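You operate a simulated robot arm through the tools that you are given. There is no shell and no other tool. Be economical: measure what you need, move in short steps, check, and stop when the job is done.

The job below is to be done with a simulated two-armed robot. You get a single attempt, and the scene is never put back.

Task
Wipe the brown patch off the white shelf board and restock it.
Fine: lift the amber jar off, rub with the lilac cloth, lay it back, then stand jar and red tin on it. Leave the other stock; drop nothing. Set down upright: amber jar, red tin. What is to be rubbed or washed off counts as gone when no trace of it is left.

Only the result counts: the job must be done as asked and must still hold three seconds after the hand-in. Knocking over, shifting, dropping, spilling or breaking anything else fails it. Flat cloth is picked up by pressing the open fingertips on it (5 to 10 N) and closing them slowly along it; thin cloth reads only 2 to 8 mm in the jaws.

Robot
Two 7-joint arms with fingered hands on one trunk that stands fixed in place. Base frame: the origin is at the foot of the trunk, x ahead of it, y to its left, z up. Readings come in cm, rad, newtons and seconds.
The left shoulder is at [18.3, 12.5, 112.6], the right one opposite. With the tool pointing down near the work surface each hand reaches from about 10 to 94 cm from the base axis, measured 20 degrees to its own side. Payload 3.7 kg a hand.
The TCP of each hand is the grasp point between the finger pads, 2.5 cm short of the fingertips. In the tool frame z runs along the fingers and y along their closing line. The gripper opens to 8.8 cm. The gripper's body begins 2.9 cm behind the TCP. The gripper is a hand of 5 fingers: y runs from the thumb to the fingers, the wrist lies at [-1.3, -9.7, -16.2] in the tool frame.
Orientation is told as [roll, pitch, yaw] about the base's x, y, z axes, in that order, counted from this pose: with the fingers straight down and the wrist toward the robot, the tool's x, y and z point along [0, 1, 0], [1, 0, 0] and [0, 0, -1] of the base frame.

Tools
- The arms move only by the tool servo_tool. It takes "left_commands", "right_commands" or both (then of equal length, played together; a hand with none holds still); each is a list of rows, each an object (a shift or turn left out is 0) with "rot": the turn, a rotation vector about the base's x, y, z in units of 8 degrees (1.0 is 8 degrees), a list of three; "offset": the shift along the base's x, y, z in units of 25 mm (1.0 is 25 mm), a list of three. In form: [{"rot": [ax, ay, az], "offset": [x, y, z]}, ...]. A call has 1 to 8 rows; each row shifts and turns the commanded pose from where the row before left it. A call with a number of a shift or a turn outside -1 to 1 is refused whole. A row lasts 0.2 s, in which the tool goes at most 5 cm and 0.15 rad; a call with a longer step from one row to the next is refused whole. Where a pose cannot be reached the arm comes as near as it can. A force on the tool above 40 N (or 10 N above the force at the start of the call, whichever is more), or a blocked arm, ends the call early, and 0.2 s more pass. In this call time passes only in rows, and 0.2 s behind the last. The reply holds the time, the measured pose of the TCP, the force on the tool along the base axes, the opening and the grip force, in the units named above and with some noise, with the torque about the TCP (base axes, N m) and any sound that the robot's microphone picked up, and new pictures: "pictures" is both (left out), scene, wrist or none (wrist: the cameras of the hands that moved).
- Cameras (640 x 400 px; columns grow to the right, rows downward): "scene" is now at [28.62, -3.08, 125.84]; the picture's right is [-0.37, -0.93, 0.00], its down [-0.60, 0.24, -0.77] and it looks along [0.71, -0.29, -0.64] (base axes); focal length 221 px, centre (320, 200). "left" rides on the left gripper at [-5.9, -7.9, -10.5] in its tool frame; the picture's right is [-0.73, -0.32, 0.61], its down [0.62, -0.68, 0.38] and it looks along [0.29, 0.66, 0.70] (tool axes); focal length 234 px, centre (320, 200). "right" rides on the right gripper at [5.9, -7.9, -10.5] in its tool frame; the picture's right is [-0.73, 0.32, -0.61], its down [-0.62, -0.68, 0.38] and it looks along [-0.29, 0.66, 0.70] (tool axes); focal length 234 px, centre (320, 200). There is no depth. A picture from a camera that has moved, and an enlarged one, comes with that camera's place and axes in the base frame and with its lens.
- raise_lower(by): slides the trunk up (or, below 0, down) by that many cm; the arms and the scene camera ride with it, the base frame stays. It gives what a move gives, with no picture.
- curl_fingers(index, middle, ring, little, thumb_bend, thumb_turn, hand): sets how far each is bent, from 0 (flat) to 1 (curled in); at 0.3 the hand is open as for a grip, at 0.7 the pads meet at the TCP. One left out holds its place. A second passes; each finger stops where it meets its share of the squeeze, and holds until it gets a number again. It is the only way to open and close the hand. It gives what a move gives, with no picture; readings hold the bend of each and the force on index, middle, ring, little, thumb and palm. thumb_turn goes from beside the hand (0) to across from the fingers (1), as for a grip.
- pan_tilt(pan, tilt): turns the head with the scene camera to pan (to the left, within 1.396 rad either way) and tilt (down, from -0.506 to 1.204), counted from straight ahead of the robot. It gives what a move gives, and a new picture of the scene camera.
- close_up(camera, box): a new picture of the part [left, top, right, bottom] of that camera's present view, enlarged. No time passes.
- close_job(): hands the job in; it is judged then, once.

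Work in short steps. Places have to be worked out from the pictures, the camera data and where the tool is seen: move nearer, look again, correct. Check each grasp and each placing, and mend what went wrong. You have 120 turns and 200 pictures in all, those below and enlarged ones among them. Open the grippers and draw the arms clear of the work before you hand the job in, unless the task says otherwise; then end with one line.

The tools are called by a JSON object that holds its "op" and its "data". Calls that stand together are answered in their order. servo_tool: Moves the arms, as the interface text tells. Its arguments: {"type":"object","properties":{"left_commands":{"type":"array","items":{"type":"object","properties":{"rot":{"type":"array","items":{"type":"number"}},"offset":{"type":"array","items":{"type":"number"}}}}},"right_commands":{"type":"array","items":{"type":"object","properties":{"rot":{"type":"array","items":{"type":"number"}},"offset":{"type":"array","items":{"type":"number"}}}}},"pictures":{"type":"string","enum":["both","scene","wrist","none"]}},"required":[]} The other tools are called the same way: raise_lower (by) slides the trunk up or down; curl_fingers (index, middle, ring, little, thumb_bend, thumb_turn, hand) moves the fingers one by one; pan_tilt (pan, tilt) turns the head that bears the scene camera; close_up (camera, box) takes an enlarged picture of a part of a camera's view; close_job () hands the job in.

At the start:

```text
clock: 0.0
left_tcp_pos: [60.84, 10.57, 111.65]
left_orientation: [-0.001, 0.0, 0.001]
left_wrist_force: [-0.6, -0.4, -0.5]
left_torque: [-0.02, -0.04, -0.01]
left_gripper_width: 8.77
left_grip_force: 0.0
left_shape: jaw
left_bend: [0.3, 0.3, 0.3, 0.3, 0.3, 0.98]
left_finger forces: [0.1, 0.0, 0.1, 0.1, 0.1, 0.0]
right_tcp_pos: [47.04, -36.75, 110.63]
right_orientation: [0.0, 0.0, 0.0]
right_wrist_force: [-0.2, 0.4, -0.3]
right_torque: [0.01, -0.01, 0.02]
right_gripper_width: 8.75
right_grip_force: 0.0
right_shape: jaw
right_bend: [0.3, 0.3, 0.3, 0.3, 0.3, 0.98]
right_finger forces: [0.1, 0.0, 0.0, 0.0, 0.0, 0.0]
trunk travel left (down, up): [-15.0, 26.5]
head pan, tilt: [-0.384, 0.698]
```

scene: 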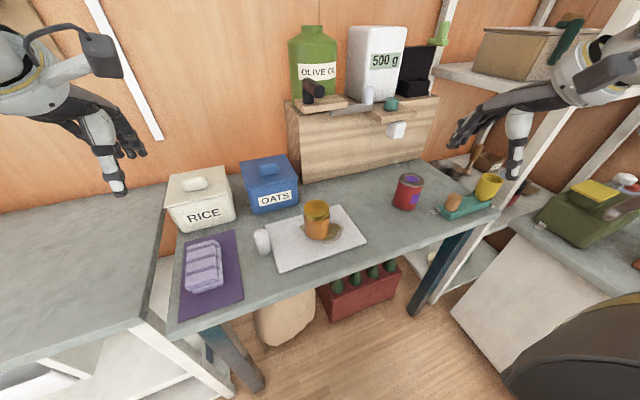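
right: 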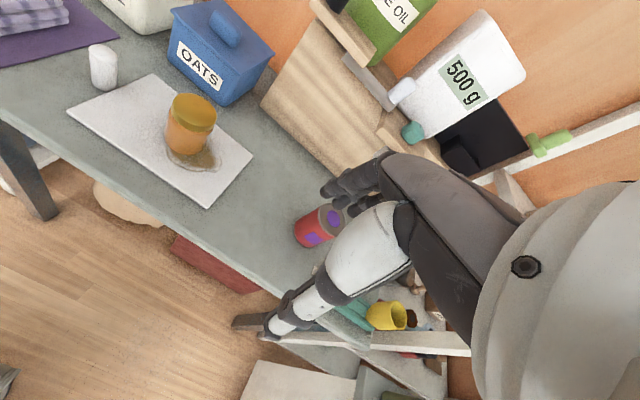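
left: 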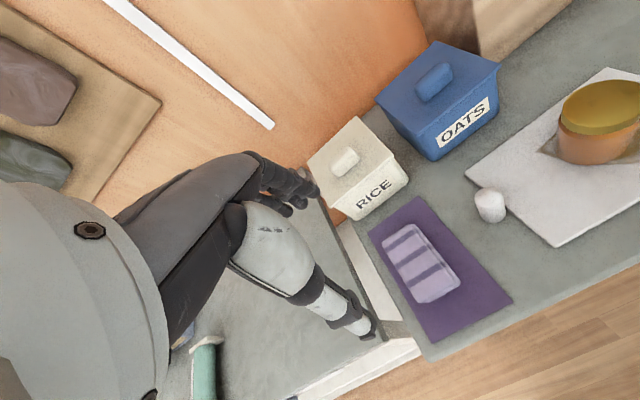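

The readings put the board's top near z 79, the jar near (68,-18), the cloth near (66,11) and the tin near (70,-51). I'll enlarge the views to see the details.

{"op": "close_up", "data": {"camera": "scene", "box": [240, 180, 380, 280]}}

{"op": "close_up", "data": {"camera": "scene", "box": [160, 220, 280, 320]}}

{"op": "close_up", "data": {"camera": "scene", "box": [360, 150, 510, 240]}}

{"op": "close_up", "data": {"camera": "right", "box": [60, 60, 260, 220]}}

```text
4.00 times, centred on (310, 230) of scene
camera zoom: at [28.62, -3.08, 125.84], right [-0.37, -0.93, 0.0], down [-0.6, 0.24, -0.77], along [0.71, -0.29, -0.64], focal length 884 px, centre (360, 80)
```

zoom: 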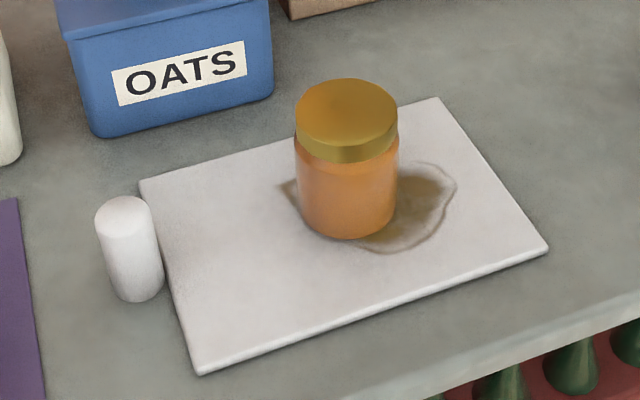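

```text
4.00 times, centred on (220, 270) of scene
camera zoom: at [28.62, -3.08, 125.84], right [-0.37, -0.93, 0.0], down [-0.6, 0.24, -0.77], along [0.71, -0.29, -0.64], focal length 884 px, centre (720, -80)
```

zoom: 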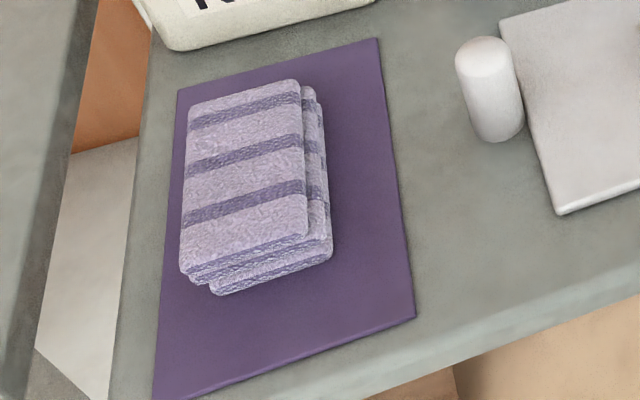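

```text
4.27 times, centred on (435, 195) of scene
camera zoom: at [28.62, -3.08, 125.84], right [-0.37, -0.93, 0.0], down [-0.6, 0.24, -0.77], along [0.71, -0.29, -0.64], focal length 944 px, centre (-171, 221)
```

zoom: 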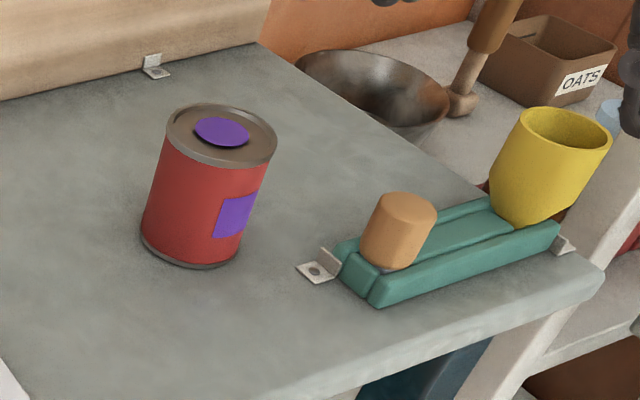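

```text
2.50 times, centred on (160, 140) of right
camera zoom: at [39.1, -30.93, 121.08], right [0.32, -0.73, 0.61], down [-0.68, -0.62, -0.38], along [0.66, -0.29, -0.7], focal length 585 px, centre (720, 350)
```

zoom: 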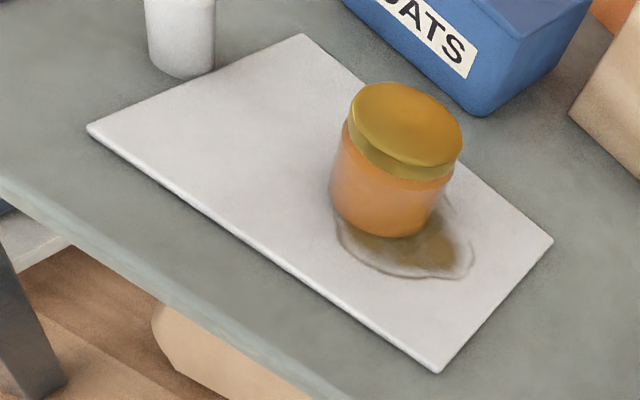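

The jar stands at about (68,-18.2) with its lid top at z≈87.6, and its diameter is about 6.4 cm. I'll move the right hand above it, still high.

{"op": "servo_tool", "data": {"right_commands": [{"offset": [1, 0.9, -0.4]}, {"offset": [1, 0.9, -0.4]}, {"offset": [1, 0.9, -0.4]}, {"offset": [1, 0.9, -0.4]}, {"offset": [1, 0.9, -0.4]}, {"offset": [1, 0.9, -0.4]}, {"offset": [1, 0.9, -0.4]}, {"offset": [1, 0.9, -0.4]}], "pictures": "both"}}

```text
clock: 1.8
left_tcp_pos: [60.87, 10.59, 111.59]
left_orientation: [0.001, 0.002, 0.0]
left_wrist_force: [0.4, -0.5, -0.5]
left_torque: [-0.02, -0.01, 0.0]
left_gripper_width: 8.75
left_grip_force: 0.1
left_shape: jaw
left_bend: [0.3, 0.3, 0.3, 0.3, 0.3, 0.98]
left_finger forces: [0.0, 0.1, 0.1, 0.1, 0.0, 0.1]
right_tcp_pos: [67.08, -18.7, 102.51]
right_orientation: [0.001, 0.002, -0.001]
right_wrist_force: [-1.0, 0.5, -0.2]
right_torque: [0.0, 0.04, 0.02]
right_gripper_width: 8.78
right_grip_force: 0.2
right_shape: jaw
right_bend: [0.3, 0.3, 0.3, 0.3, 0.3, 0.98]
right_finger forces: [0.0, 0.1, 0.0, 0.0, 0.0, 0.0]
trunk travel left (down, up): [-15.0, 26.5]
head pan, tilt: [-0.384, 0.698]
camera scene: at [28.71, -3.05, 125.81], right [-0.37, -0.93, 0.0], down [-0.6, 0.24, -0.77], along [0.71, -0.29, -0.64], focal length 221 px, centre (320, 200)
camera right: at [59.02, -12.9, 113.0], right [0.32, -0.73, 0.61], down [-0.68, -0.62, -0.38], along [0.66, -0.29, -0.7], focal length 234 px, centre (320, 200)
```

scene: 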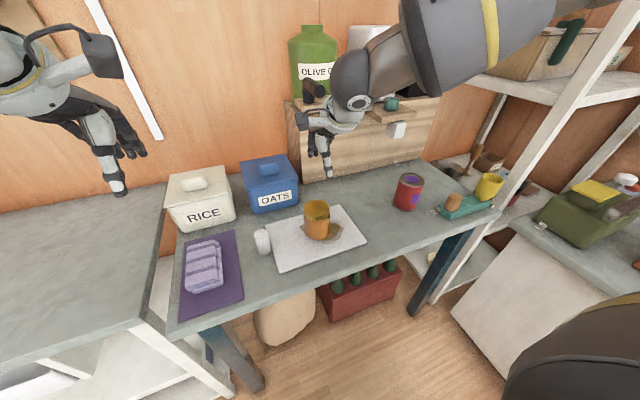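
right: 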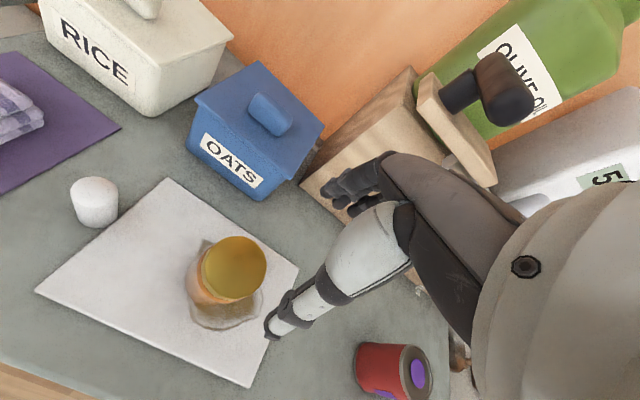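

The wrist view puts the jar at (67.7,-18.0). I'll look closely at the hand's shape before going down.

{"op": "close_up", "data": {"camera": "scene", "box": [280, 80, 380, 250]}}

{"op": "close_up", "data": {"camera": "right", "box": [180, 140, 420, 360]}}

```text
2.35 times, centred on (330, 165) of scene
camera zoom: at [28.71, -3.05, 125.81], right [-0.37, -0.93, 0.0], down [-0.6, 0.24, -0.77], along [0.71, -0.29, -0.64], focal length 520 px, centre (296, 282)
```

zoom: 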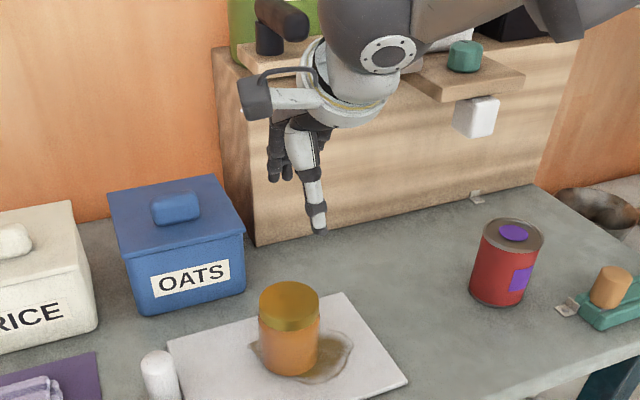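

```text
1.82 times, centred on (300, 250) of right
camera zoom: at [59.02, -12.9, 113.0], right [0.32, -0.73, 0.61], down [-0.68, -0.62, -0.38], along [0.66, -0.29, -0.7], focal length 426 px, centre (356, 109)
```

zoom: 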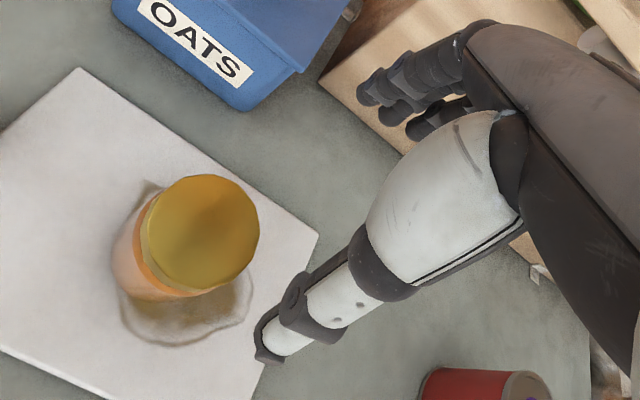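

The thumb and fingertips project where the geometry says they should. I'll centre over the jar, come down to z≈90 and check.

{"op": "servo_tool", "data": {"right_commands": [{"offset": [0.3, 0.25, -0.8]}, {"offset": [0, 0, -1]}, {"offset": [0, 0, -1]}, {"offset": [0, 0, -1]}, {"offset": [0, 0, -0.8]}, {"offset": [0, 0, -0.4]}], "pictures": "both"}}

```text
clock: 3.2
left_tcp_pos: [60.9, 10.6, 111.8]
left_orientation: [0.0, 0.0, 0.0]
left_wrist_force: [-0.9, 0.0, -0.6]
left_torque: [-0.01, 0.03, 0.01]
left_gripper_width: 8.75
left_grip_force: 0.1
left_shape: jaw
left_bend: [0.3, 0.3, 0.3, 0.3, 0.3, 0.98]
left_finger forces: [0.0, 0.0, 0.0, 0.0, 0.0, 0.0]
right_tcp_pos: [67.94, -18.26, 90.05]
right_orientation: [-0.001, 0.0, 0.001]
right_wrist_force: [-0.6, 1.3, -0.1]
right_torque: [0.02, -0.01, -0.06]
right_gripper_width: 8.79
right_grip_force: 0.0
right_shape: jaw
right_bend: [0.3, 0.3, 0.3, 0.3, 0.3, 0.98]
right_finger forces: [0.0, 0.0, 0.0, 0.1, 0.1, 0.0]
trunk travel left (down, up): [-15.0, 26.5]
head pan, tilt: [-0.384, 0.698]
camera scene: at [28.63, -3.08, 125.84], right [-0.37, -0.93, 0.0], down [-0.6, 0.24, -0.77], along [0.71, -0.29, -0.64], focal length 221 px, centre (320, 200)
camera right: at [59.97, -12.36, 100.6], right [0.32, -0.73, 0.61], down [-0.68, -0.62, -0.38], along [0.66, -0.29, -0.7], focal length 234 px, centre (320, 200)
```

scene: 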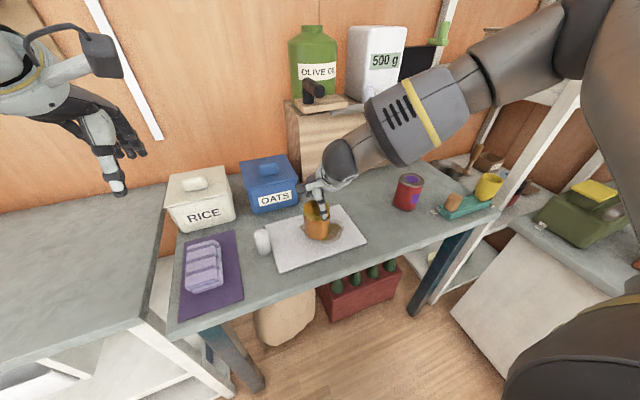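
right: 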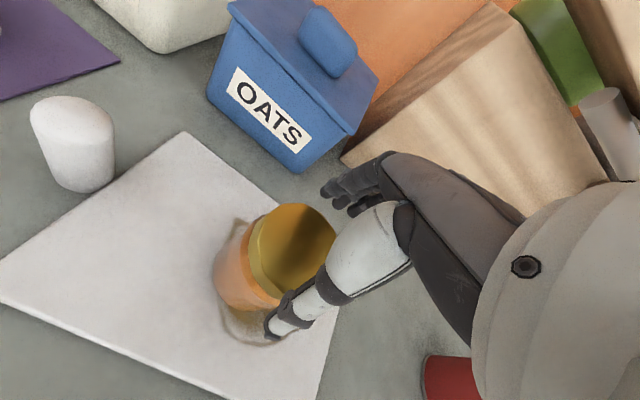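

The jar is slightly left of and nearer than the TCP, at about (67.4,-17.7). I'll correct for that, go down to z≈85.2 and then close.

{"op": "servo_tool", "data": {"right_commands": [{"offset": [-0.16, 0.2, 0]}, {"offset": [0, 0, -0.7]}, {"offset": [0, 0, -0.7]}, {"offset": [0, 0, -0.5]}], "pictures": "wrist"}}

```text
clock: 4.2
left_tcp_pos: [60.81, 10.8, 112.0]
left_orientation: [0.0, -0.006, 0.002]
left_wrist_force: [0.1, 0.2, 0.3]
left_torque: [-0.02, -0.03, -0.02]
left_gripper_width: 8.76
left_grip_force: 0.2
left_shape: jaw
left_bend: [0.3, 0.3, 0.3, 0.3, 0.3, 0.98]
left_finger forces: [0.0, 0.1, 0.0, 0.0, 0.0, 0.0]
right_tcp_pos: [67.7, -17.48, 86.08]
right_orientation: [0.003, -0.014, 0.0]
right_wrist_force: [2.5, 4.4, 26.3]
right_torque: [0.07, 0.33, 0.03]
right_gripper_width: 8.8
right_grip_force: 0.1
right_shape: jaw
right_bend: [0.27, 0.3, 0.3, 0.3, 0.3, 0.97]
right_finger forces: [9.9, 0.0, 0.1, 0.0, 14.9, 0.1]
trunk travel left (down, up): [-15.0, 26.5]
head pan, tilt: [-0.384, 0.698]
camera right: at [59.49, -11.59, 96.49], right [0.31, -0.73, 0.61], down [-0.68, -0.62, -0.39], along [0.67, -0.29, -0.69], focal length 234 px, centre (320, 200)
```

right: 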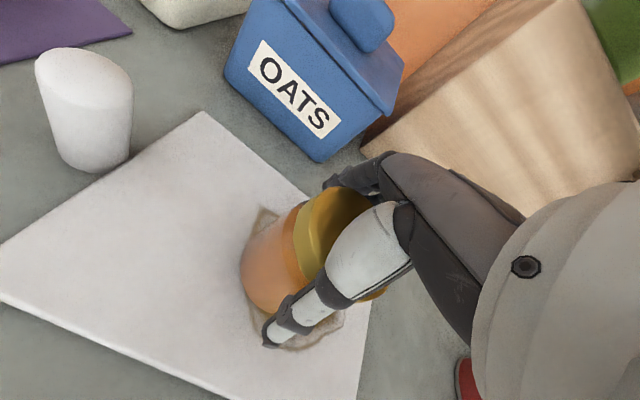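

The index finger and thumb are resting on the lid rim with 26 N upward, so the hand is too deep. I'll back up about 0.9 cm and look.

{"op": "servo_tool", "data": {"right_commands": [{"offset": [0, 0, 0.25]}, {"offset": [0, 0, 0.25]}], "pictures": "wrist"}}

{"op": "close_up", "data": {"camera": "right", "box": [220, 160, 420, 360]}}

{"op": "close_up", "data": {"camera": "scene", "box": [270, 150, 370, 260]}}

```text
clock: 4.8
left_tcp_pos: [60.89, 10.63, 111.6]
left_orientation: [0.0, 0.002, 0.0]
left_wrist_force: [-1.3, -0.3, 0.3]
left_torque: [-0.03, 0.0, 0.01]
left_gripper_width: 8.74
left_grip_force: 0.2
left_shape: jaw
left_bend: [0.3, 0.3, 0.3, 0.3, 0.3, 0.98]
left_finger forces: [0.0, 0.1, 0.0, 0.0, 0.0, 0.1]
right_tcp_pos: [67.41, -17.7, 86.13]
right_orientation: [-0.001, 0.007, -0.003]
right_wrist_force: [1.3, 1.5, 3.3]
right_torque: [0.0, -0.13, 0.03]
right_gripper_width: 8.8
right_grip_force: 0.2
right_shape: jaw
right_bend: [0.27, 0.3, 0.3, 0.3, 0.29, 0.97]
right_finger forces: [6.5, 0.1, 0.0, 0.1, 4.0, 0.0]
trunk travel left (down, up): [-15.0, 26.5]
head pan, tilt: [-0.384, 0.698]
camera right: at [59.46, -11.84, 96.78], right [0.33, -0.73, 0.61], down [-0.69, -0.62, -0.38], along [0.65, -0.29, -0.7], focal length 234 px, centre (320, 200)
```

right: 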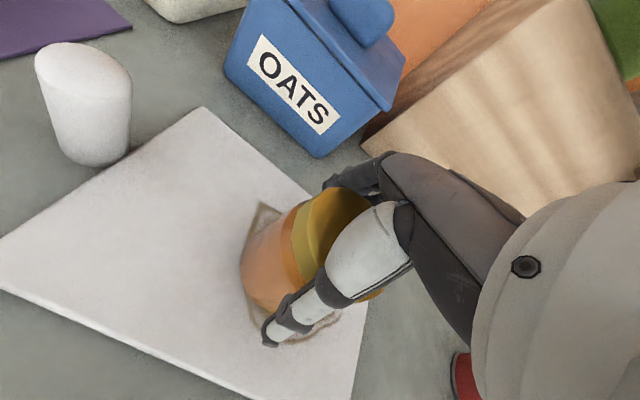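

```text
2.00 times, centred on (320, 260) of right
camera zoom: at [59.46, -11.84, 96.78], right [0.33, -0.73, 0.61], down [-0.69, -0.62, -0.38], along [0.65, -0.29, -0.7], focal length 468 px, centre (320, 80)
```

zoom: 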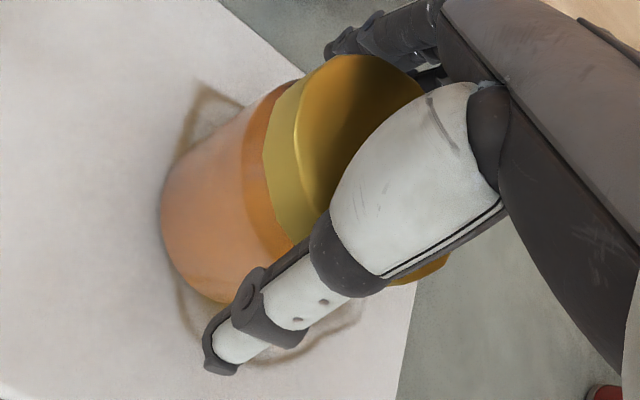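

```text
3.64 times, centred on (320, 205) of scene
camera zoom: at [28.65, -3.05, 125.79], right [-0.37, -0.93, 0.0], down [-0.6, 0.24, -0.77], along [0.71, -0.29, -0.64], focal length 804 px, centre (320, 182)
```

zoom: 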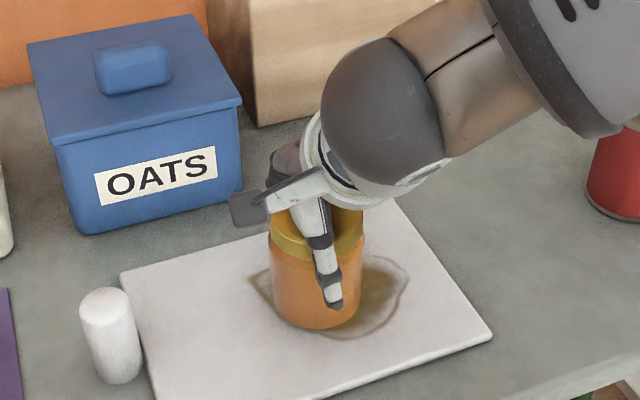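

The hand now has light contact on both sides of the lid. I'll close the fingers and thumb gently.

{"op": "curl_fingers", "data": {"hand": "right", "index": 0.42, "middle": 0.42, "ring": 0.42, "little": 0.42, "thumb_bend": 0.42}}

```text
clock: 5.8
left_tcp_pos: [61.03, 10.62, 111.75]
left_orientation: [-0.001, 0.0, 0.0]
left_wrist_force: [-0.4, 0.8, -0.9]
left_torque: [0.01, -0.02, -0.01]
left_gripper_width: 8.78
left_grip_force: 0.1
left_shape: jaw
left_bend: [0.3, 0.3, 0.3, 0.3, 0.3, 0.98]
left_finger forces: [0.0, 0.0, 0.1, 0.1, 0.0, 0.0]
right_tcp_pos: [67.63, -17.81, 86.44]
right_orientation: [0.001, 0.002, -0.002]
right_wrist_force: [-0.2, 0.3, -0.2]
right_torque: [0.02, -0.01, 0.01]
right_gripper_width: 7.94
right_grip_force: 15.5
right_shape: fingers
right_bend: [0.31, 0.4, 0.42, 0.42, 0.37, 0.97]
right_finger forces: [13.4, 1.1, 0.0, 0.0, 15.8, 0.0]
trunk travel left (down, up): [-15.0, 26.5]
head pan, tilt: [-0.384, 0.698]
```

The index and thumb hold, and the middle finger just touches. I'll close the other fingers further for a full grip.

{"op": "curl_fingers", "data": {"hand": "right", "index": 0.55, "middle": 0.55, "ring": 0.6, "little": 0.6, "thumb_bend": 0.55}}

{"op": "close_up", "data": {"camera": "right", "box": [220, 160, 420, 360]}}

```text
clock: 6.8
left_tcp_pos: [60.87, 10.68, 111.65]
left_orientation: [-0.001, 0.001, 0.0]
left_wrist_force: [0.0, -0.1, -0.3]
left_torque: [-0.03, 0.02, -0.01]
left_gripper_width: 8.76
left_grip_force: 0.0
left_shape: jaw
left_bend: [0.3, 0.3, 0.3, 0.3, 0.3, 0.98]
left_finger forces: [0.0, 0.0, 0.0, 0.0, 0.0, 0.0]
right_tcp_pos: [67.56, -17.6, 86.66]
right_orientation: [0.0, -0.002, -0.002]
right_wrist_force: [2.0, 0.3, 2.3]
right_torque: [-0.06, -0.29, 0.0]
right_gripper_width: 6.81
right_grip_force: 35.5
right_shape: fingers
right_bend: [0.37, 0.47, 0.5, 0.58, 0.48, 0.94]
right_finger forces: [18.8, 6.4, 6.9, 1.7, 36.3, 0.0]
trunk travel left (down, up): [-15.0, 26.5]
head pan, tilt: [-0.384, 0.698]
```

```text
2.00 times, centred on (320, 260) of right
camera zoom: at [59.53, -11.78, 97.12], right [0.32, -0.73, 0.61], down [-0.68, -0.62, -0.38], along [0.66, -0.29, -0.7], focal length 468 px, centre (320, 80)
```

zoom: 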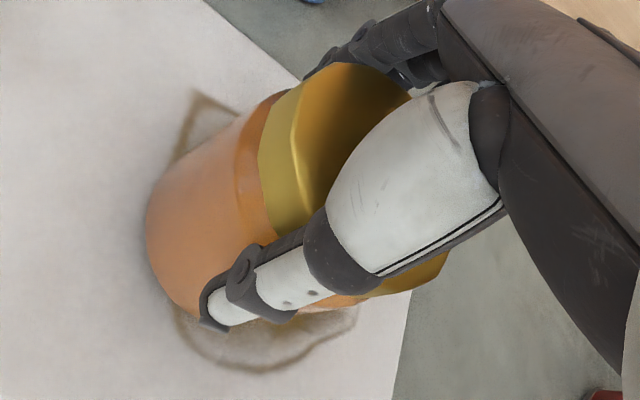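

The grip is firm: 36 N from the thumb, and all four fingers touch. I'll lift the jar slowly by 5 cm and check it hangs upright.

{"op": "servo_tool", "data": {"right_commands": [{"offset": [0, 0, 0.3]}, {"offset": [0, 0, 0.3]}, {"offset": [0, 0, 0.5]}, {"offset": [0, 0, 0.6]}, {"offset": [0, 0, 0.6]}], "pictures": "both"}}

{"op": "close_up", "data": {"camera": "scene", "box": [270, 150, 370, 260]}}

```text
clock: 8.0
left_tcp_pos: [60.88, 10.66, 111.7]
left_orientation: [0.001, 0.002, 0.0]
left_wrist_force: [0.3, 0.0, 0.0]
left_torque: [-0.04, 0.02, 0.03]
left_gripper_width: 8.78
left_grip_force: 0.0
left_shape: jaw
left_bend: [0.3, 0.3, 0.3, 0.3, 0.3, 0.98]
left_finger forces: [0.0, 0.1, 0.0, 0.0, 0.1, 0.0]
right_tcp_pos: [67.48, -17.76, 92.18]
right_orientation: [0.0, -0.001, 0.001]
right_wrist_force: [-0.1, 0.1, -3.2]
right_torque: [0.02, -0.03, 0.01]
right_gripper_width: 6.75
right_grip_force: 33.9
right_shape: fingers
right_bend: [0.37, 0.47, 0.5, 0.58, 0.48, 0.94]
right_finger forces: [17.5, 6.0, 6.7, 1.5, 35.5, 0.1]
trunk travel left (down, up): [-15.0, 26.5]
head pan, tilt: [-0.384, 0.698]
camera scene: at [28.61, -3.08, 125.85], right [-0.37, -0.93, 0.0], down [-0.6, 0.24, -0.77], along [0.71, -0.29, -0.64], focal length 221 px, centre (320, 200)
camera right: at [59.44, -11.93, 102.83], right [0.32, -0.73, 0.61], down [-0.68, -0.62, -0.38], along [0.66, -0.29, -0.7], focal length 234 px, centre (320, 200)
```

scene: 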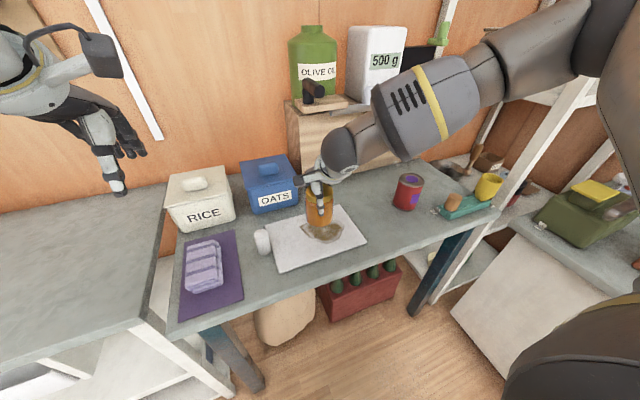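
right: 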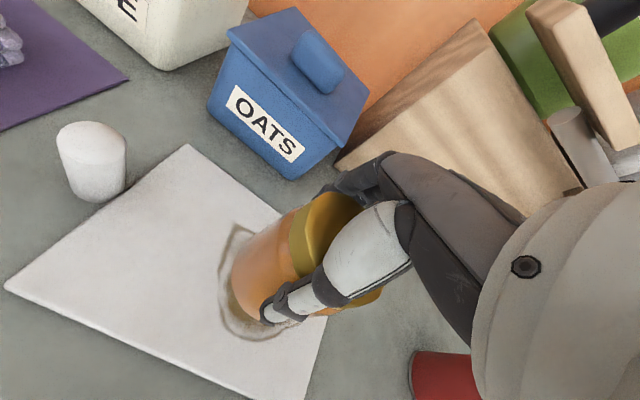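

```text
3.64 times, centred on (320, 205) of scene
camera zoom: at [28.61, -3.08, 125.85], right [-0.37, -0.93, 0.0], down [-0.6, 0.24, -0.77], along [0.71, -0.29, -0.64], focal length 804 px, centre (320, 182)
```

zoom: 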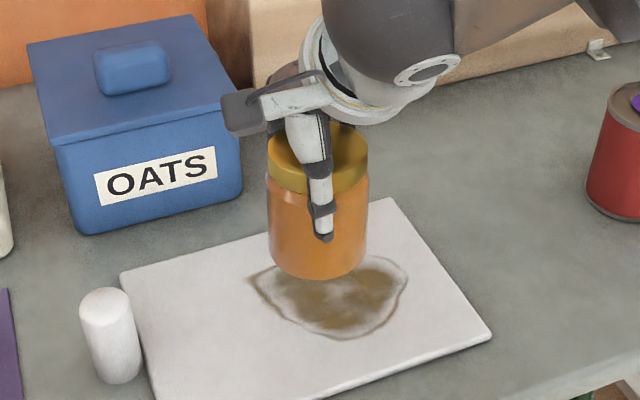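

The jar hangs upright and secure. I'll carry it right over bare table to about y -38.

{"op": "servo_tool", "data": {"right_commands": [{"offset": [0, -1, 0]}, {"offset": [0, -1, 0]}, {"offset": [0, -1, 0]}, {"offset": [0, -1, 0]}, {"offset": [0, -1, 0]}, {"offset": [0, -1, 0]}, {"offset": [0, -1, 0]}, {"offset": [0, -1, 0]}], "pictures": "both"}}

{"op": "close_up", "data": {"camera": "scene", "box": [280, 150, 420, 250]}}

```text
clock: 9.8
left_tcp_pos: [60.98, 10.66, 111.74]
left_orientation: [-0.001, 0.0, 0.0]
left_wrist_force: [-0.7, 0.1, -0.4]
left_torque: [-0.01, 0.0, -0.02]
left_gripper_width: 8.75
left_grip_force: 0.0
left_shape: jaw
left_bend: [0.3, 0.3, 0.3, 0.3, 0.3, 0.98]
left_finger forces: [0.0, 0.0, 0.0, 0.0, 0.0, 0.0]
right_tcp_pos: [67.42, -37.83, 92.08]
right_orientation: [0.001, 0.001, 0.0]
right_wrist_force: [-0.3, -0.2, -2.9]
right_torque: [0.02, -0.01, 0.0]
right_gripper_width: 6.73
right_grip_force: 33.1
right_shape: fingers
right_bend: [0.37, 0.47, 0.5, 0.58, 0.48, 0.94]
right_finger forces: [17.5, 5.9, 6.4, 1.4, 35.0, 0.0]
trunk travel left (down, up): [-15.0, 26.5]
head pan, tilt: [-0.384, 0.698]
camera scene: at [28.64, -3.13, 125.83], right [-0.37, -0.93, 0.0], down [-0.6, 0.24, -0.77], along [0.71, -0.29, -0.64], focal length 221 px, centre (320, 200)
camera right: at [59.46, -31.88, 102.64], right [0.32, -0.73, 0.61], down [-0.68, -0.62, -0.38], along [0.66, -0.29, -0.7], focal length 234 px, centre (320, 200)
```

scene: 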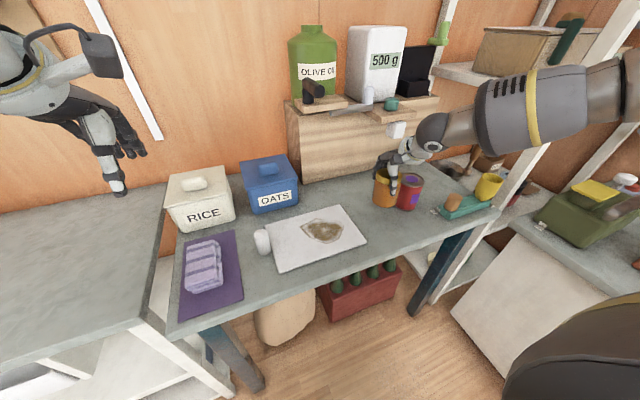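
right: 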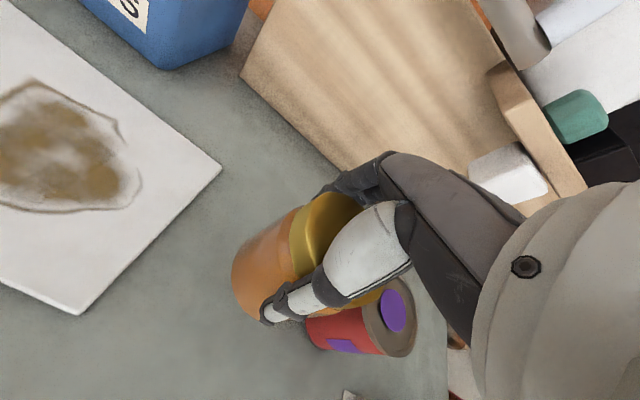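

```text
4.00 times, centred on (350, 200) of scene
camera zoom: at [28.64, -3.13, 125.83], right [-0.37, -0.93, 0.0], down [-0.6, 0.24, -0.77], along [0.71, -0.29, -0.64], focal length 884 px, centre (200, 200)
```

zoom: 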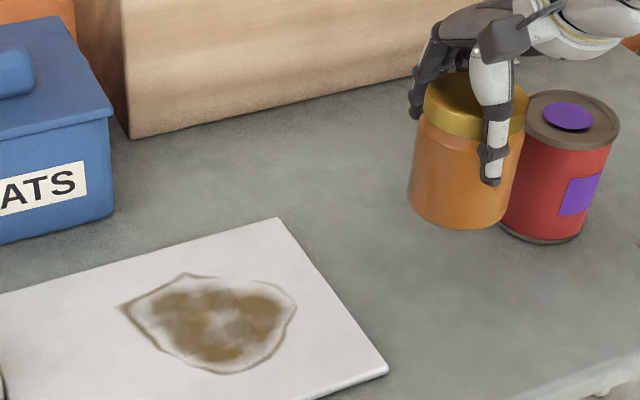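

The stain spans about x 62.5–73.5, y -27 to -14. The jar is over bare table, 6 cm or more from both the board and the tin, so I'll lower it with a slow finish.

{"op": "servo_tool", "data": {"right_commands": [{"offset": [0, 0, -0.8]}, {"offset": [0, 0, -0.8]}, {"offset": [0, 0, -0.5]}, {"offset": [0, 0, -0.2]}, {"offset": [0, 0, -0.1]}, {"offset": [0, 0, -0.1]}], "pictures": "none"}}

{"op": "close_up", "data": {"camera": "scene", "box": [340, 140, 440, 240]}}

```text
clock: 11.2
left_tcp_pos: [60.87, 10.75, 111.63]
left_orientation: [0.001, 0.001, 0.0]
left_wrist_force: [0.2, -0.2, -0.1]
left_torque: [-0.02, -0.01, 0.01]
left_gripper_width: 8.77
left_grip_force: 0.1
left_shape: jaw
left_bend: [0.3, 0.3, 0.3, 0.3, 0.3, 0.98]
left_finger forces: [0.0, 0.0, 0.0, 0.1, 0.0, 0.1]
right_tcp_pos: [67.49, -37.75, 85.95]
right_orientation: [0.0, 0.001, -0.002]
right_wrist_force: [-0.4, -0.3, -3.0]
right_torque: [0.04, -0.01, 0.03]
right_gripper_width: 6.75
right_grip_force: 33.1
right_shape: fingers
right_bend: [0.37, 0.47, 0.5, 0.58, 0.48, 0.94]
right_finger forces: [17.3, 5.9, 6.7, 1.4, 34.7, 0.1]
trunk travel left (down, up): [-15.0, 26.5]
head pan, tilt: [-0.384, 0.698]
```

```text
4.00 times, centred on (390, 190) of scene
camera zoom: at [28.66, -3.11, 125.83], right [-0.37, -0.93, 0.0], down [-0.6, 0.24, -0.77], along [0.71, -0.29, -0.64], focal length 884 px, centre (40, 240)
```

zoom: 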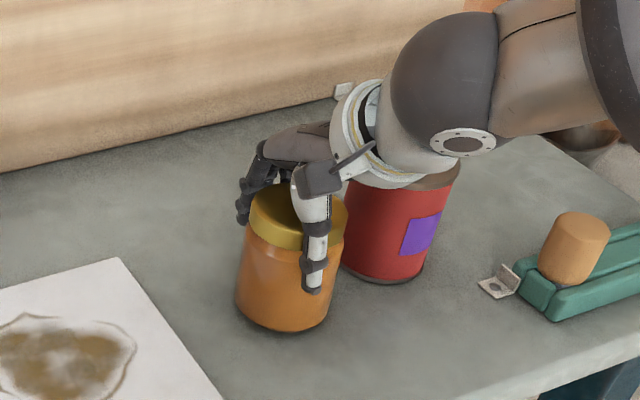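

It's still carrying 3 N of weight, so it hasn't touched yet. I'll creep down.

{"op": "servo_tool", "data": {"right_commands": [{"offset": [0, 0, -0.08]}, {"offset": [0, 0, -0.08]}, {"offset": [0, 0, -0.08]}, {"offset": [0, 0, -0.08]}], "pictures": "none"}}

```text
clock: 12.2
left_tcp_pos: [60.61, 10.69, 111.95]
left_orientation: [0.0, -0.004, 0.0]
left_wrist_force: [-0.3, 0.5, -0.2]
left_torque: [0.02, -0.01, 0.0]
left_gripper_width: 8.77
left_grip_force: 0.2
left_shape: jaw
left_bend: [0.3, 0.3, 0.3, 0.3, 0.3, 0.98]
left_finger forces: [0.0, 0.0, 0.0, 0.0, 0.0, 0.1]
right_tcp_pos: [67.63, -37.51, 85.81]
right_orientation: [0.0, -0.009, 0.0]
right_wrist_force: [-4.4, -0.1, 17.2]
right_torque: [-0.18, -0.22, -0.05]
right_gripper_width: 6.72
right_grip_force: 35.0
right_shape: fingers
right_bend: [0.38, 0.48, 0.5, 0.59, 0.49, 0.94]
right_finger forces: [18.0, 5.4, 6.6, 1.5, 38.9, 0.0]
trunk travel left (down, up): [-15.0, 26.5]
head pan, tilt: [-0.384, 0.698]
```

Contact at 17 N. I'll ease up a little, then open the hand.

{"op": "servo_tool", "data": {"right_commands": [{"offset": [0, 0, 0.06]}], "pictures": "none"}}

{"op": "curl_fingers", "data": {"hand": "right", "index": 0.2, "middle": 0.2, "ring": 0.2, "little": 0.2, "thumb_bend": 0.25}}

{"op": "close_up", "data": {"camera": "scene", "box": [340, 140, 440, 240]}}

```text
clock: 12.6
left_tcp_pos: [60.8, 10.74, 111.93]
left_orientation: [-0.002, -0.001, 0.0]
left_wrist_force: [1.3, -0.1, 0.2]
left_torque: [-0.03, -0.04, 0.03]
left_gripper_width: 8.78
left_grip_force: 0.1
left_shape: jaw
left_bend: [0.3, 0.3, 0.3, 0.3, 0.3, 0.98]
left_finger forces: [0.0, 0.1, 0.0, 0.0, 0.1, 0.1]
right_tcp_pos: [67.49, -37.56, 85.69]
right_orientation: [0.001, -0.004, 0.0]
right_wrist_force: [-2.5, 0.6, 17.5]
right_torque: [-0.25, -0.41, 0.0]
right_gripper_width: 6.73
right_grip_force: 35.9
right_shape: fingers
right_bend: [0.38, 0.48, 0.5, 0.59, 0.49, 0.94]
right_finger forces: [18.8, 6.2, 7.1, 1.6, 38.4, 0.1]
trunk travel left (down, up): [-15.0, 26.5]
head pan, tilt: [-0.384, 0.698]
```

```text
clock: 13.6
left_tcp_pos: [60.98, 10.68, 111.77]
left_orientation: [0.0, 0.0, 0.0]
left_wrist_force: [0.1, 0.0, 0.4]
left_torque: [-0.02, -0.03, 0.0]
left_gripper_width: 8.8
left_grip_force: 0.1
left_shape: jaw
left_bend: [0.3, 0.3, 0.3, 0.3, 0.3, 0.98]
left_finger forces: [0.0, 0.0, 0.0, 0.1, 0.0, 0.1]
right_tcp_pos: [67.49, -37.66, 85.38]
right_orientation: [0.001, 0.002, -0.001]
right_wrist_force: [-1.9, 0.7, 1.2]
right_torque: [-0.02, 0.0, 0.0]
right_gripper_width: 10.11
right_grip_force: 0.9
right_shape: fingers
right_bend: [0.2, 0.2, 0.2, 0.2, 0.25, 0.97]
right_finger forces: [0.0, 0.0, 0.1, 0.0, 2.2, 0.0]
trunk travel left (down, up): [-15.0, 26.5]
head pan, tilt: [-0.384, 0.698]
```

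```text
4.00 times, centred on (390, 190) of scene
camera zoom: at [28.6, -3.07, 125.84], right [-0.37, -0.93, 0.0], down [-0.6, 0.24, -0.77], along [0.71, -0.29, -0.64], focal length 884 px, centre (40, 240)
```

zoom: 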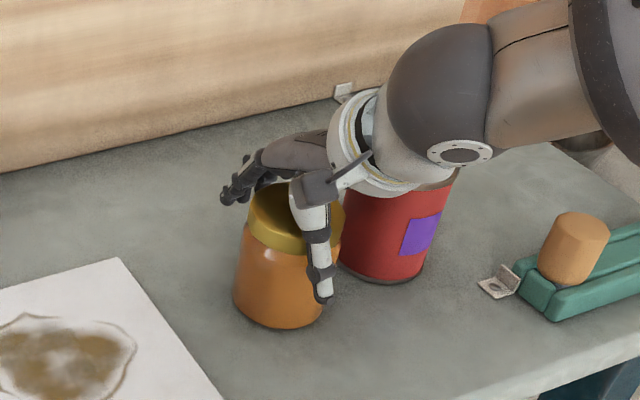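

The jar stands upright. I'll open the thumb a bit more and rise straight up.

{"op": "curl_fingers", "data": {"hand": "right", "thumb_bend": 0.15}}

{"op": "servo_tool", "data": {"right_commands": [{"offset": [0, 0, 0.3]}, {"offset": [0, 0, 0.5]}, {"offset": [0, 0, 1]}, {"offset": [0, 0, 1]}, {"offset": [0, 0, 1]}, {"offset": [0, 0, 1]}, {"offset": [0, 0, 1]}], "pictures": "both"}}

```text
clock: 14.6
left_tcp_pos: [60.89, 10.68, 111.78]
left_orientation: [0.0, 0.0, 0.001]
left_wrist_force: [0.0, -0.5, 0.2]
left_torque: [-0.02, -0.05, -0.02]
left_gripper_width: 8.77
left_grip_force: 0.1
left_shape: jaw
left_bend: [0.3, 0.3, 0.3, 0.3, 0.3, 0.98]
left_finger forces: [0.0, 0.1, 0.1, 0.0, 0.1, 0.0]
right_tcp_pos: [67.59, -37.65, 85.52]
right_orientation: [-0.001, -0.001, 0.0]
right_wrist_force: [0.2, 0.3, 1.1]
right_torque: [-0.01, 0.0, -0.01]
right_gripper_width: 10.66
right_grip_force: 0.4
right_shape: fingers
right_bend: [0.2, 0.2, 0.2, 0.2, 0.15, 0.97]
right_finger forces: [0.0, 0.0, 0.0, 0.0, 0.2, 0.0]
trunk travel left (down, up): [-15.0, 26.5]
head pan, tilt: [-0.384, 0.698]
```

```text
clock: 16.2
left_tcp_pos: [60.83, 10.73, 111.81]
left_orientation: [-0.001, 0.0, 0.001]
left_wrist_force: [-0.2, -0.2, -0.8]
left_torque: [0.01, 0.02, 0.0]
left_gripper_width: 8.76
left_grip_force: 0.1
left_shape: jaw
left_bend: [0.3, 0.3, 0.3, 0.3, 0.3, 0.98]
left_finger forces: [0.1, 0.0, 0.0, 0.1, 0.0, 0.0]
right_tcp_pos: [67.44, -37.69, 99.89]
right_orientation: [0.0, 0.0, -0.001]
right_wrist_force: [0.5, 0.0, -0.3]
right_torque: [-0.02, -0.03, 0.02]
right_gripper_width: 10.67
right_grip_force: 0.2
right_shape: fingers
right_bend: [0.2, 0.2, 0.2, 0.2, 0.15, 0.97]
right_finger forces: [0.0, 0.0, 0.0, 0.0, 0.1, 0.0]
trunk travel left (down, up): [-15.0, 26.5]
head pan, tilt: [-0.384, 0.698]
camera scene: at [28.57, -3.07, 125.86], right [-0.37, -0.93, 0.0], down [-0.6, 0.24, -0.77], along [0.71, -0.29, -0.64], focal length 221 px, centre (320, 200)
camera right: at [59.36, -31.77, 110.44], right [0.32, -0.73, 0.61], down [-0.68, -0.62, -0.38], along [0.66, -0.29, -0.7], focal length 234 px, centre (320, 200)
```

scene: 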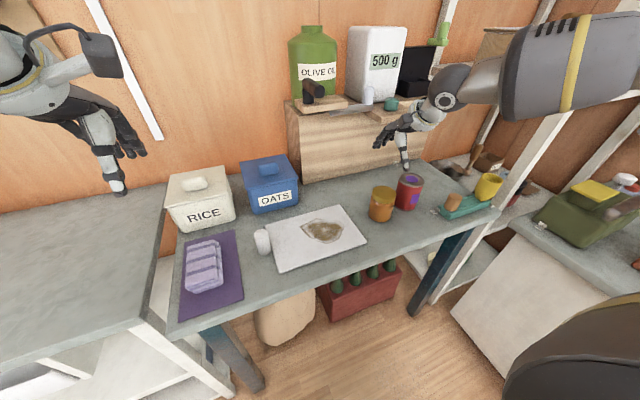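
right: 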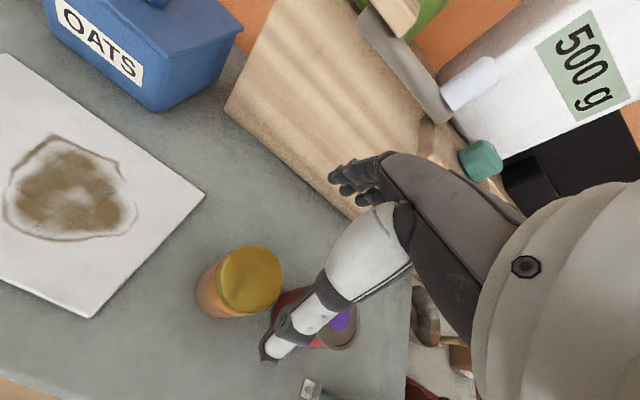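

The jar stands safely. I'll draw the right arm back clear and bring the left hand above the cloth.

{"op": "servo_tool", "data": {"right_commands": [{"offset": [-1, -0.25, 0.4]}, {"offset": [-1, -0.25, 0.4]}, {"offset": [-1, -0.25, 0.4]}, {"offset": [-1, -0.25, 0.4]}, {"offset": [-1, -0.25, 0.4]}, {"offset": [-1, -0.25, 0.4]}, {"offset": [-1, -0.25, 0.4]}, {"offset": [-1, -0.25, 0.4]}], "left_commands": [{"offset": [0.3, 0.03, -0.9]}, {"offset": [0.3, 0.03, -0.9]}, {"offset": [0.3, 0.03, -0.9]}, {"offset": [0.3, 0.03, -0.9]}, {"offset": [0.3, 0.03, -0.9]}, {"offset": [0.3, 0.03, -0.9]}, {"offset": [0.3, 0.03, -0.9]}, {"offset": [0.3, 0.03, -0.9]}], "pictures": "both"}}

{"op": "close_up", "data": {"camera": "left", "box": [200, 120, 520, 360]}}

```text
clock: 18.0
left_tcp_pos: [67.12, 11.36, 93.48]
left_orientation: [0.001, -0.001, 0.0]
left_wrist_force: [0.0, -0.6, -0.4]
left_torque: [-0.01, -0.01, -0.02]
left_gripper_width: 8.78
left_grip_force: 0.1
left_shape: jaw
left_bend: [0.3, 0.3, 0.3, 0.3, 0.3, 0.98]
left_finger forces: [0.1, 0.0, 0.1, 0.0, 0.0, 0.0]
right_tcp_pos: [47.06, -42.65, 107.79]
right_orientation: [0.0, 0.001, 0.0]
right_wrist_force: [-0.5, -0.4, 0.1]
right_torque: [0.04, 0.03, -0.02]
right_gripper_width: 10.68
right_grip_force: 0.1
right_shape: fingers
right_bend: [0.2, 0.2, 0.2, 0.2, 0.15, 0.98]
right_finger forces: [0.1, 0.1, 0.1, 0.0, 0.0, 0.1]
trunk travel left (down, up): [-15.0, 26.5]
head pan, tilt: [-0.384, 0.698]
camera scene: at [28.64, -3.07, 125.84], right [-0.37, -0.93, 0.0], down [-0.6, 0.24, -0.77], along [0.71, -0.29, -0.64], focal length 221 px, centre (320, 200)
camera right: at [39.14, -36.73, 118.25], right [0.32, -0.73, 0.61], down [-0.68, -0.62, -0.38], along [0.66, -0.29, -0.7], focal length 234 px, centre (320, 200)
camera left: at [59.22, 5.39, 104.01], right [-0.32, -0.73, -0.61], down [-0.68, 0.62, -0.38], along [0.66, 0.29, -0.7], focal length 234 px, centre (320, 200)
```

scene: 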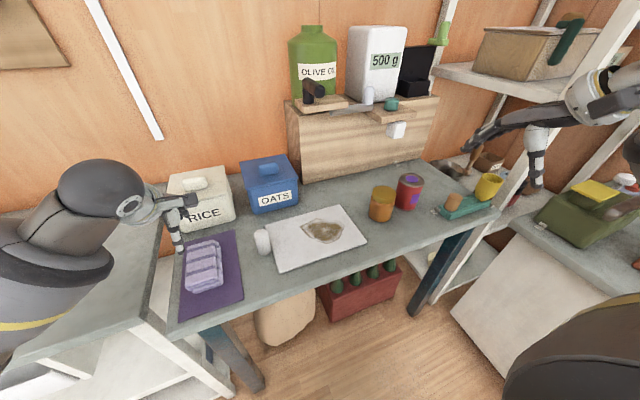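
right: 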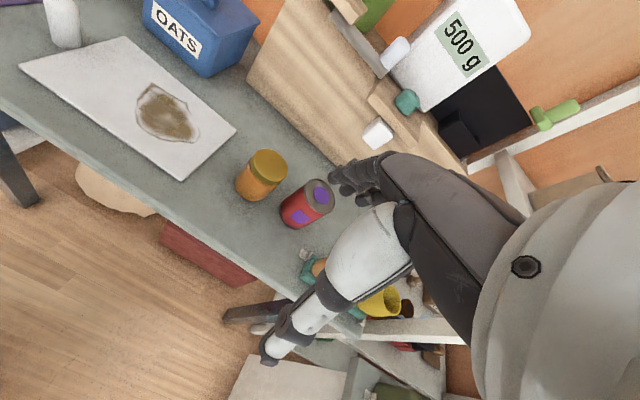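
left: 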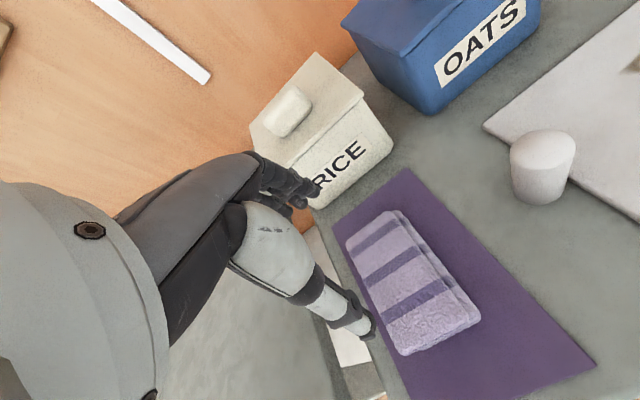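

```text
1.67 times, centred on (360, 240) of left
camera zoom: at [59.22, 5.39, 104.01], right [-0.32, -0.73, -0.61], down [-0.68, 0.62, -0.38], along [0.66, 0.29, -0.7], focal length 390 px, centre (253, 133)
```

zoom: 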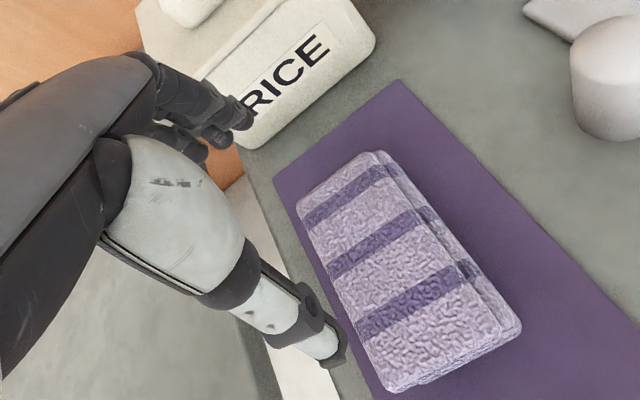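

The cloth top spans x 61–73, y 8–14.5, so the left hand is centred over it. I'll go down to just above it, then creep into contact.

{"op": "servo_tool", "data": {"left_commands": [{"offset": [0, 0, -1]}, {"offset": [0, 0, -1]}, {"offset": [0, 0, -1]}, {"offset": [0, 0, -0.5]}, {"offset": [0, 0, -0.2]}], "pictures": "wrist"}}

{"op": "close_up", "data": {"camera": "scene", "box": [140, 180, 260, 320]}}

```text
clock: 19.2
left_tcp_pos: [66.89, 11.12, 84.73]
left_orientation: [-0.002, -0.007, 0.0]
left_wrist_force: [-2.1, 0.0, 12.0]
left_torque: [0.11, -0.55, 0.03]
left_gripper_width: 8.67
left_grip_force: 0.1
left_shape: jaw
left_bend: [0.3, 0.3, 0.3, 0.3, 0.3, 0.98]
left_finger forces: [0.0, 11.7, 0.0, 0.0, 0.2, 0.0]
right_tcp_pos: [47.0, -42.63, 107.92]
right_orientation: [0.0, -0.004, 0.0]
right_wrist_force: [0.6, 0.0, -0.9]
right_torque: [0.01, 0.0, 0.0]
right_gripper_width: 10.66
right_grip_force: 0.0
right_shape: fingers
right_bend: [0.2, 0.2, 0.2, 0.2, 0.15, 0.98]
right_finger forces: [0.1, 0.0, 0.0, 0.0, 0.1, 0.1]
trunk travel left (down, up): [-15.0, 26.5]
head pan, tilt: [-0.384, 0.698]
camera left: at [58.94, 5.17, 95.19], right [-0.32, -0.73, -0.61], down [-0.68, 0.62, -0.39], along [0.66, 0.29, -0.69], focal length 234 px, centre (320, 200)
```

left: 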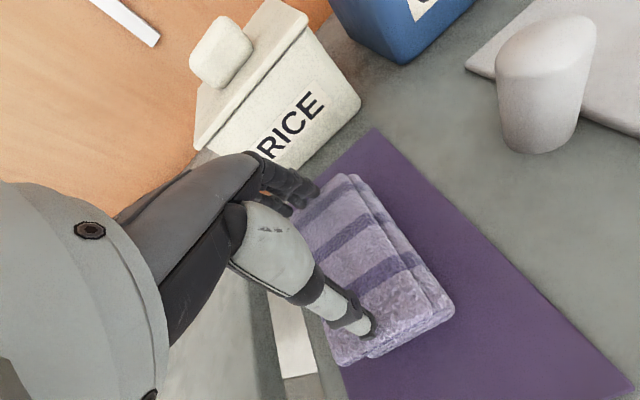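

```text
2.86 times, centred on (200, 250) of scene
camera zoom: at [28.43, -3.1, 125.93], right [-0.37, -0.93, 0.0], down [-0.59, 0.24, -0.77], along [0.71, -0.29, -0.64], focal length 632 px, centre (663, 57)
```

zoom: 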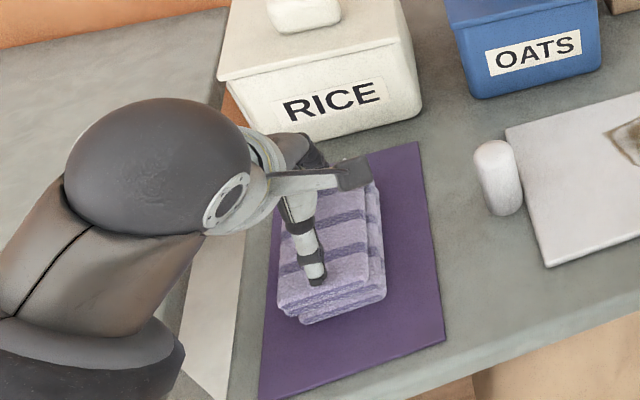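

Contact is at 12 N on the middle fingertip. I'll ease up slightly and start closing slowly along the cloth.

{"op": "servo_tool", "data": {"left_commands": [{"offset": [0, 0, 0.04]}], "pictures": "none"}}

{"op": "curl_fingers", "data": {"hand": "left", "index": 0.4, "middle": 0.4, "ring": 0.4, "little": 0.4, "thumb_bend": 0.4}}

{"op": "close_up", "data": {"camera": "left", "box": [220, 140, 480, 380]}}

```text
clock: 19.6
left_tcp_pos: [66.94, 11.15, 84.77]
left_orientation: [-0.001, -0.005, -0.001]
left_wrist_force: [-2.4, -0.7, 12.5]
left_torque: [0.05, -0.59, -0.02]
left_gripper_width: 8.67
left_grip_force: 0.0
left_shape: jaw
left_bend: [0.3, 0.3, 0.3, 0.3, 0.3, 0.98]
left_finger forces: [0.0, 12.9, 0.1, 0.0, 0.1, 0.0]
right_tcp_pos: [46.96, -42.65, 107.87]
right_orientation: [0.001, -0.003, 0.0]
right_wrist_force: [-0.2, 0.0, -0.4]
right_torque: [-0.02, 0.0, -0.04]
right_gripper_width: 10.68
right_grip_force: 0.1
right_shape: fingers
right_bend: [0.2, 0.2, 0.2, 0.2, 0.15, 0.98]
right_finger forces: [0.0, 0.0, 0.0, 0.1, 0.1, 0.0]
trunk travel left (down, up): [-15.0, 26.5]
head pan, tilt: [-0.384, 0.698]
```

```text
clock: 20.6
left_tcp_pos: [66.8, 11.18, 84.75]
left_orientation: [-0.001, -0.007, 0.0]
left_wrist_force: [2.2, -1.0, 24.3]
left_torque: [0.17, -1.11, -0.07]
left_gripper_width: 6.82
left_grip_force: 12.8
left_shape: fingers
left_bend: [0.38, 0.3, 0.4, 0.4, 0.38, 0.98]
left_finger forces: [1.7, 20.6, 0.0, 0.1, 2.2, 0.1]
right_tcp_pos: [47.0, -42.67, 107.87]
right_orientation: [-0.001, -0.004, -0.001]
right_wrist_force: [0.4, 0.4, 0.7]
right_torque: [0.01, 0.01, 0.01]
right_gripper_width: 10.66
right_grip_force: 0.0
right_shape: fingers
right_bend: [0.2, 0.2, 0.2, 0.2, 0.15, 0.98]
right_finger forces: [0.1, 0.0, 0.0, 0.0, 0.0, 0.0]
trunk travel left (down, up): [-15.0, 26.5]
head pan, tilt: [-0.384, 0.698]
```

```text
1.67 times, centred on (350, 260) of left
camera zoom: at [58.88, 5.22, 95.28], right [-0.32, -0.73, -0.61], down [-0.68, 0.62, -0.39], along [0.66, 0.29, -0.69], focal length 390 px, centre (270, 100)
```

zoom: 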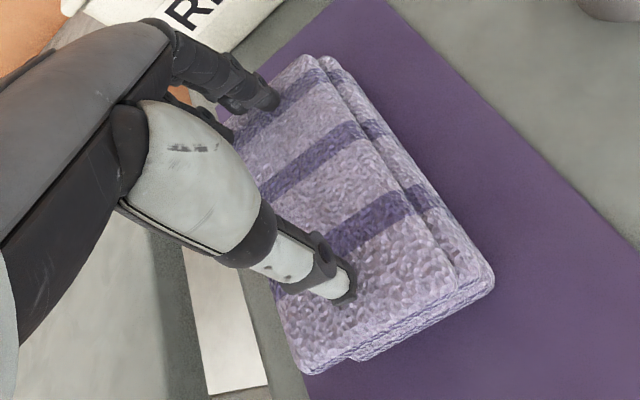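

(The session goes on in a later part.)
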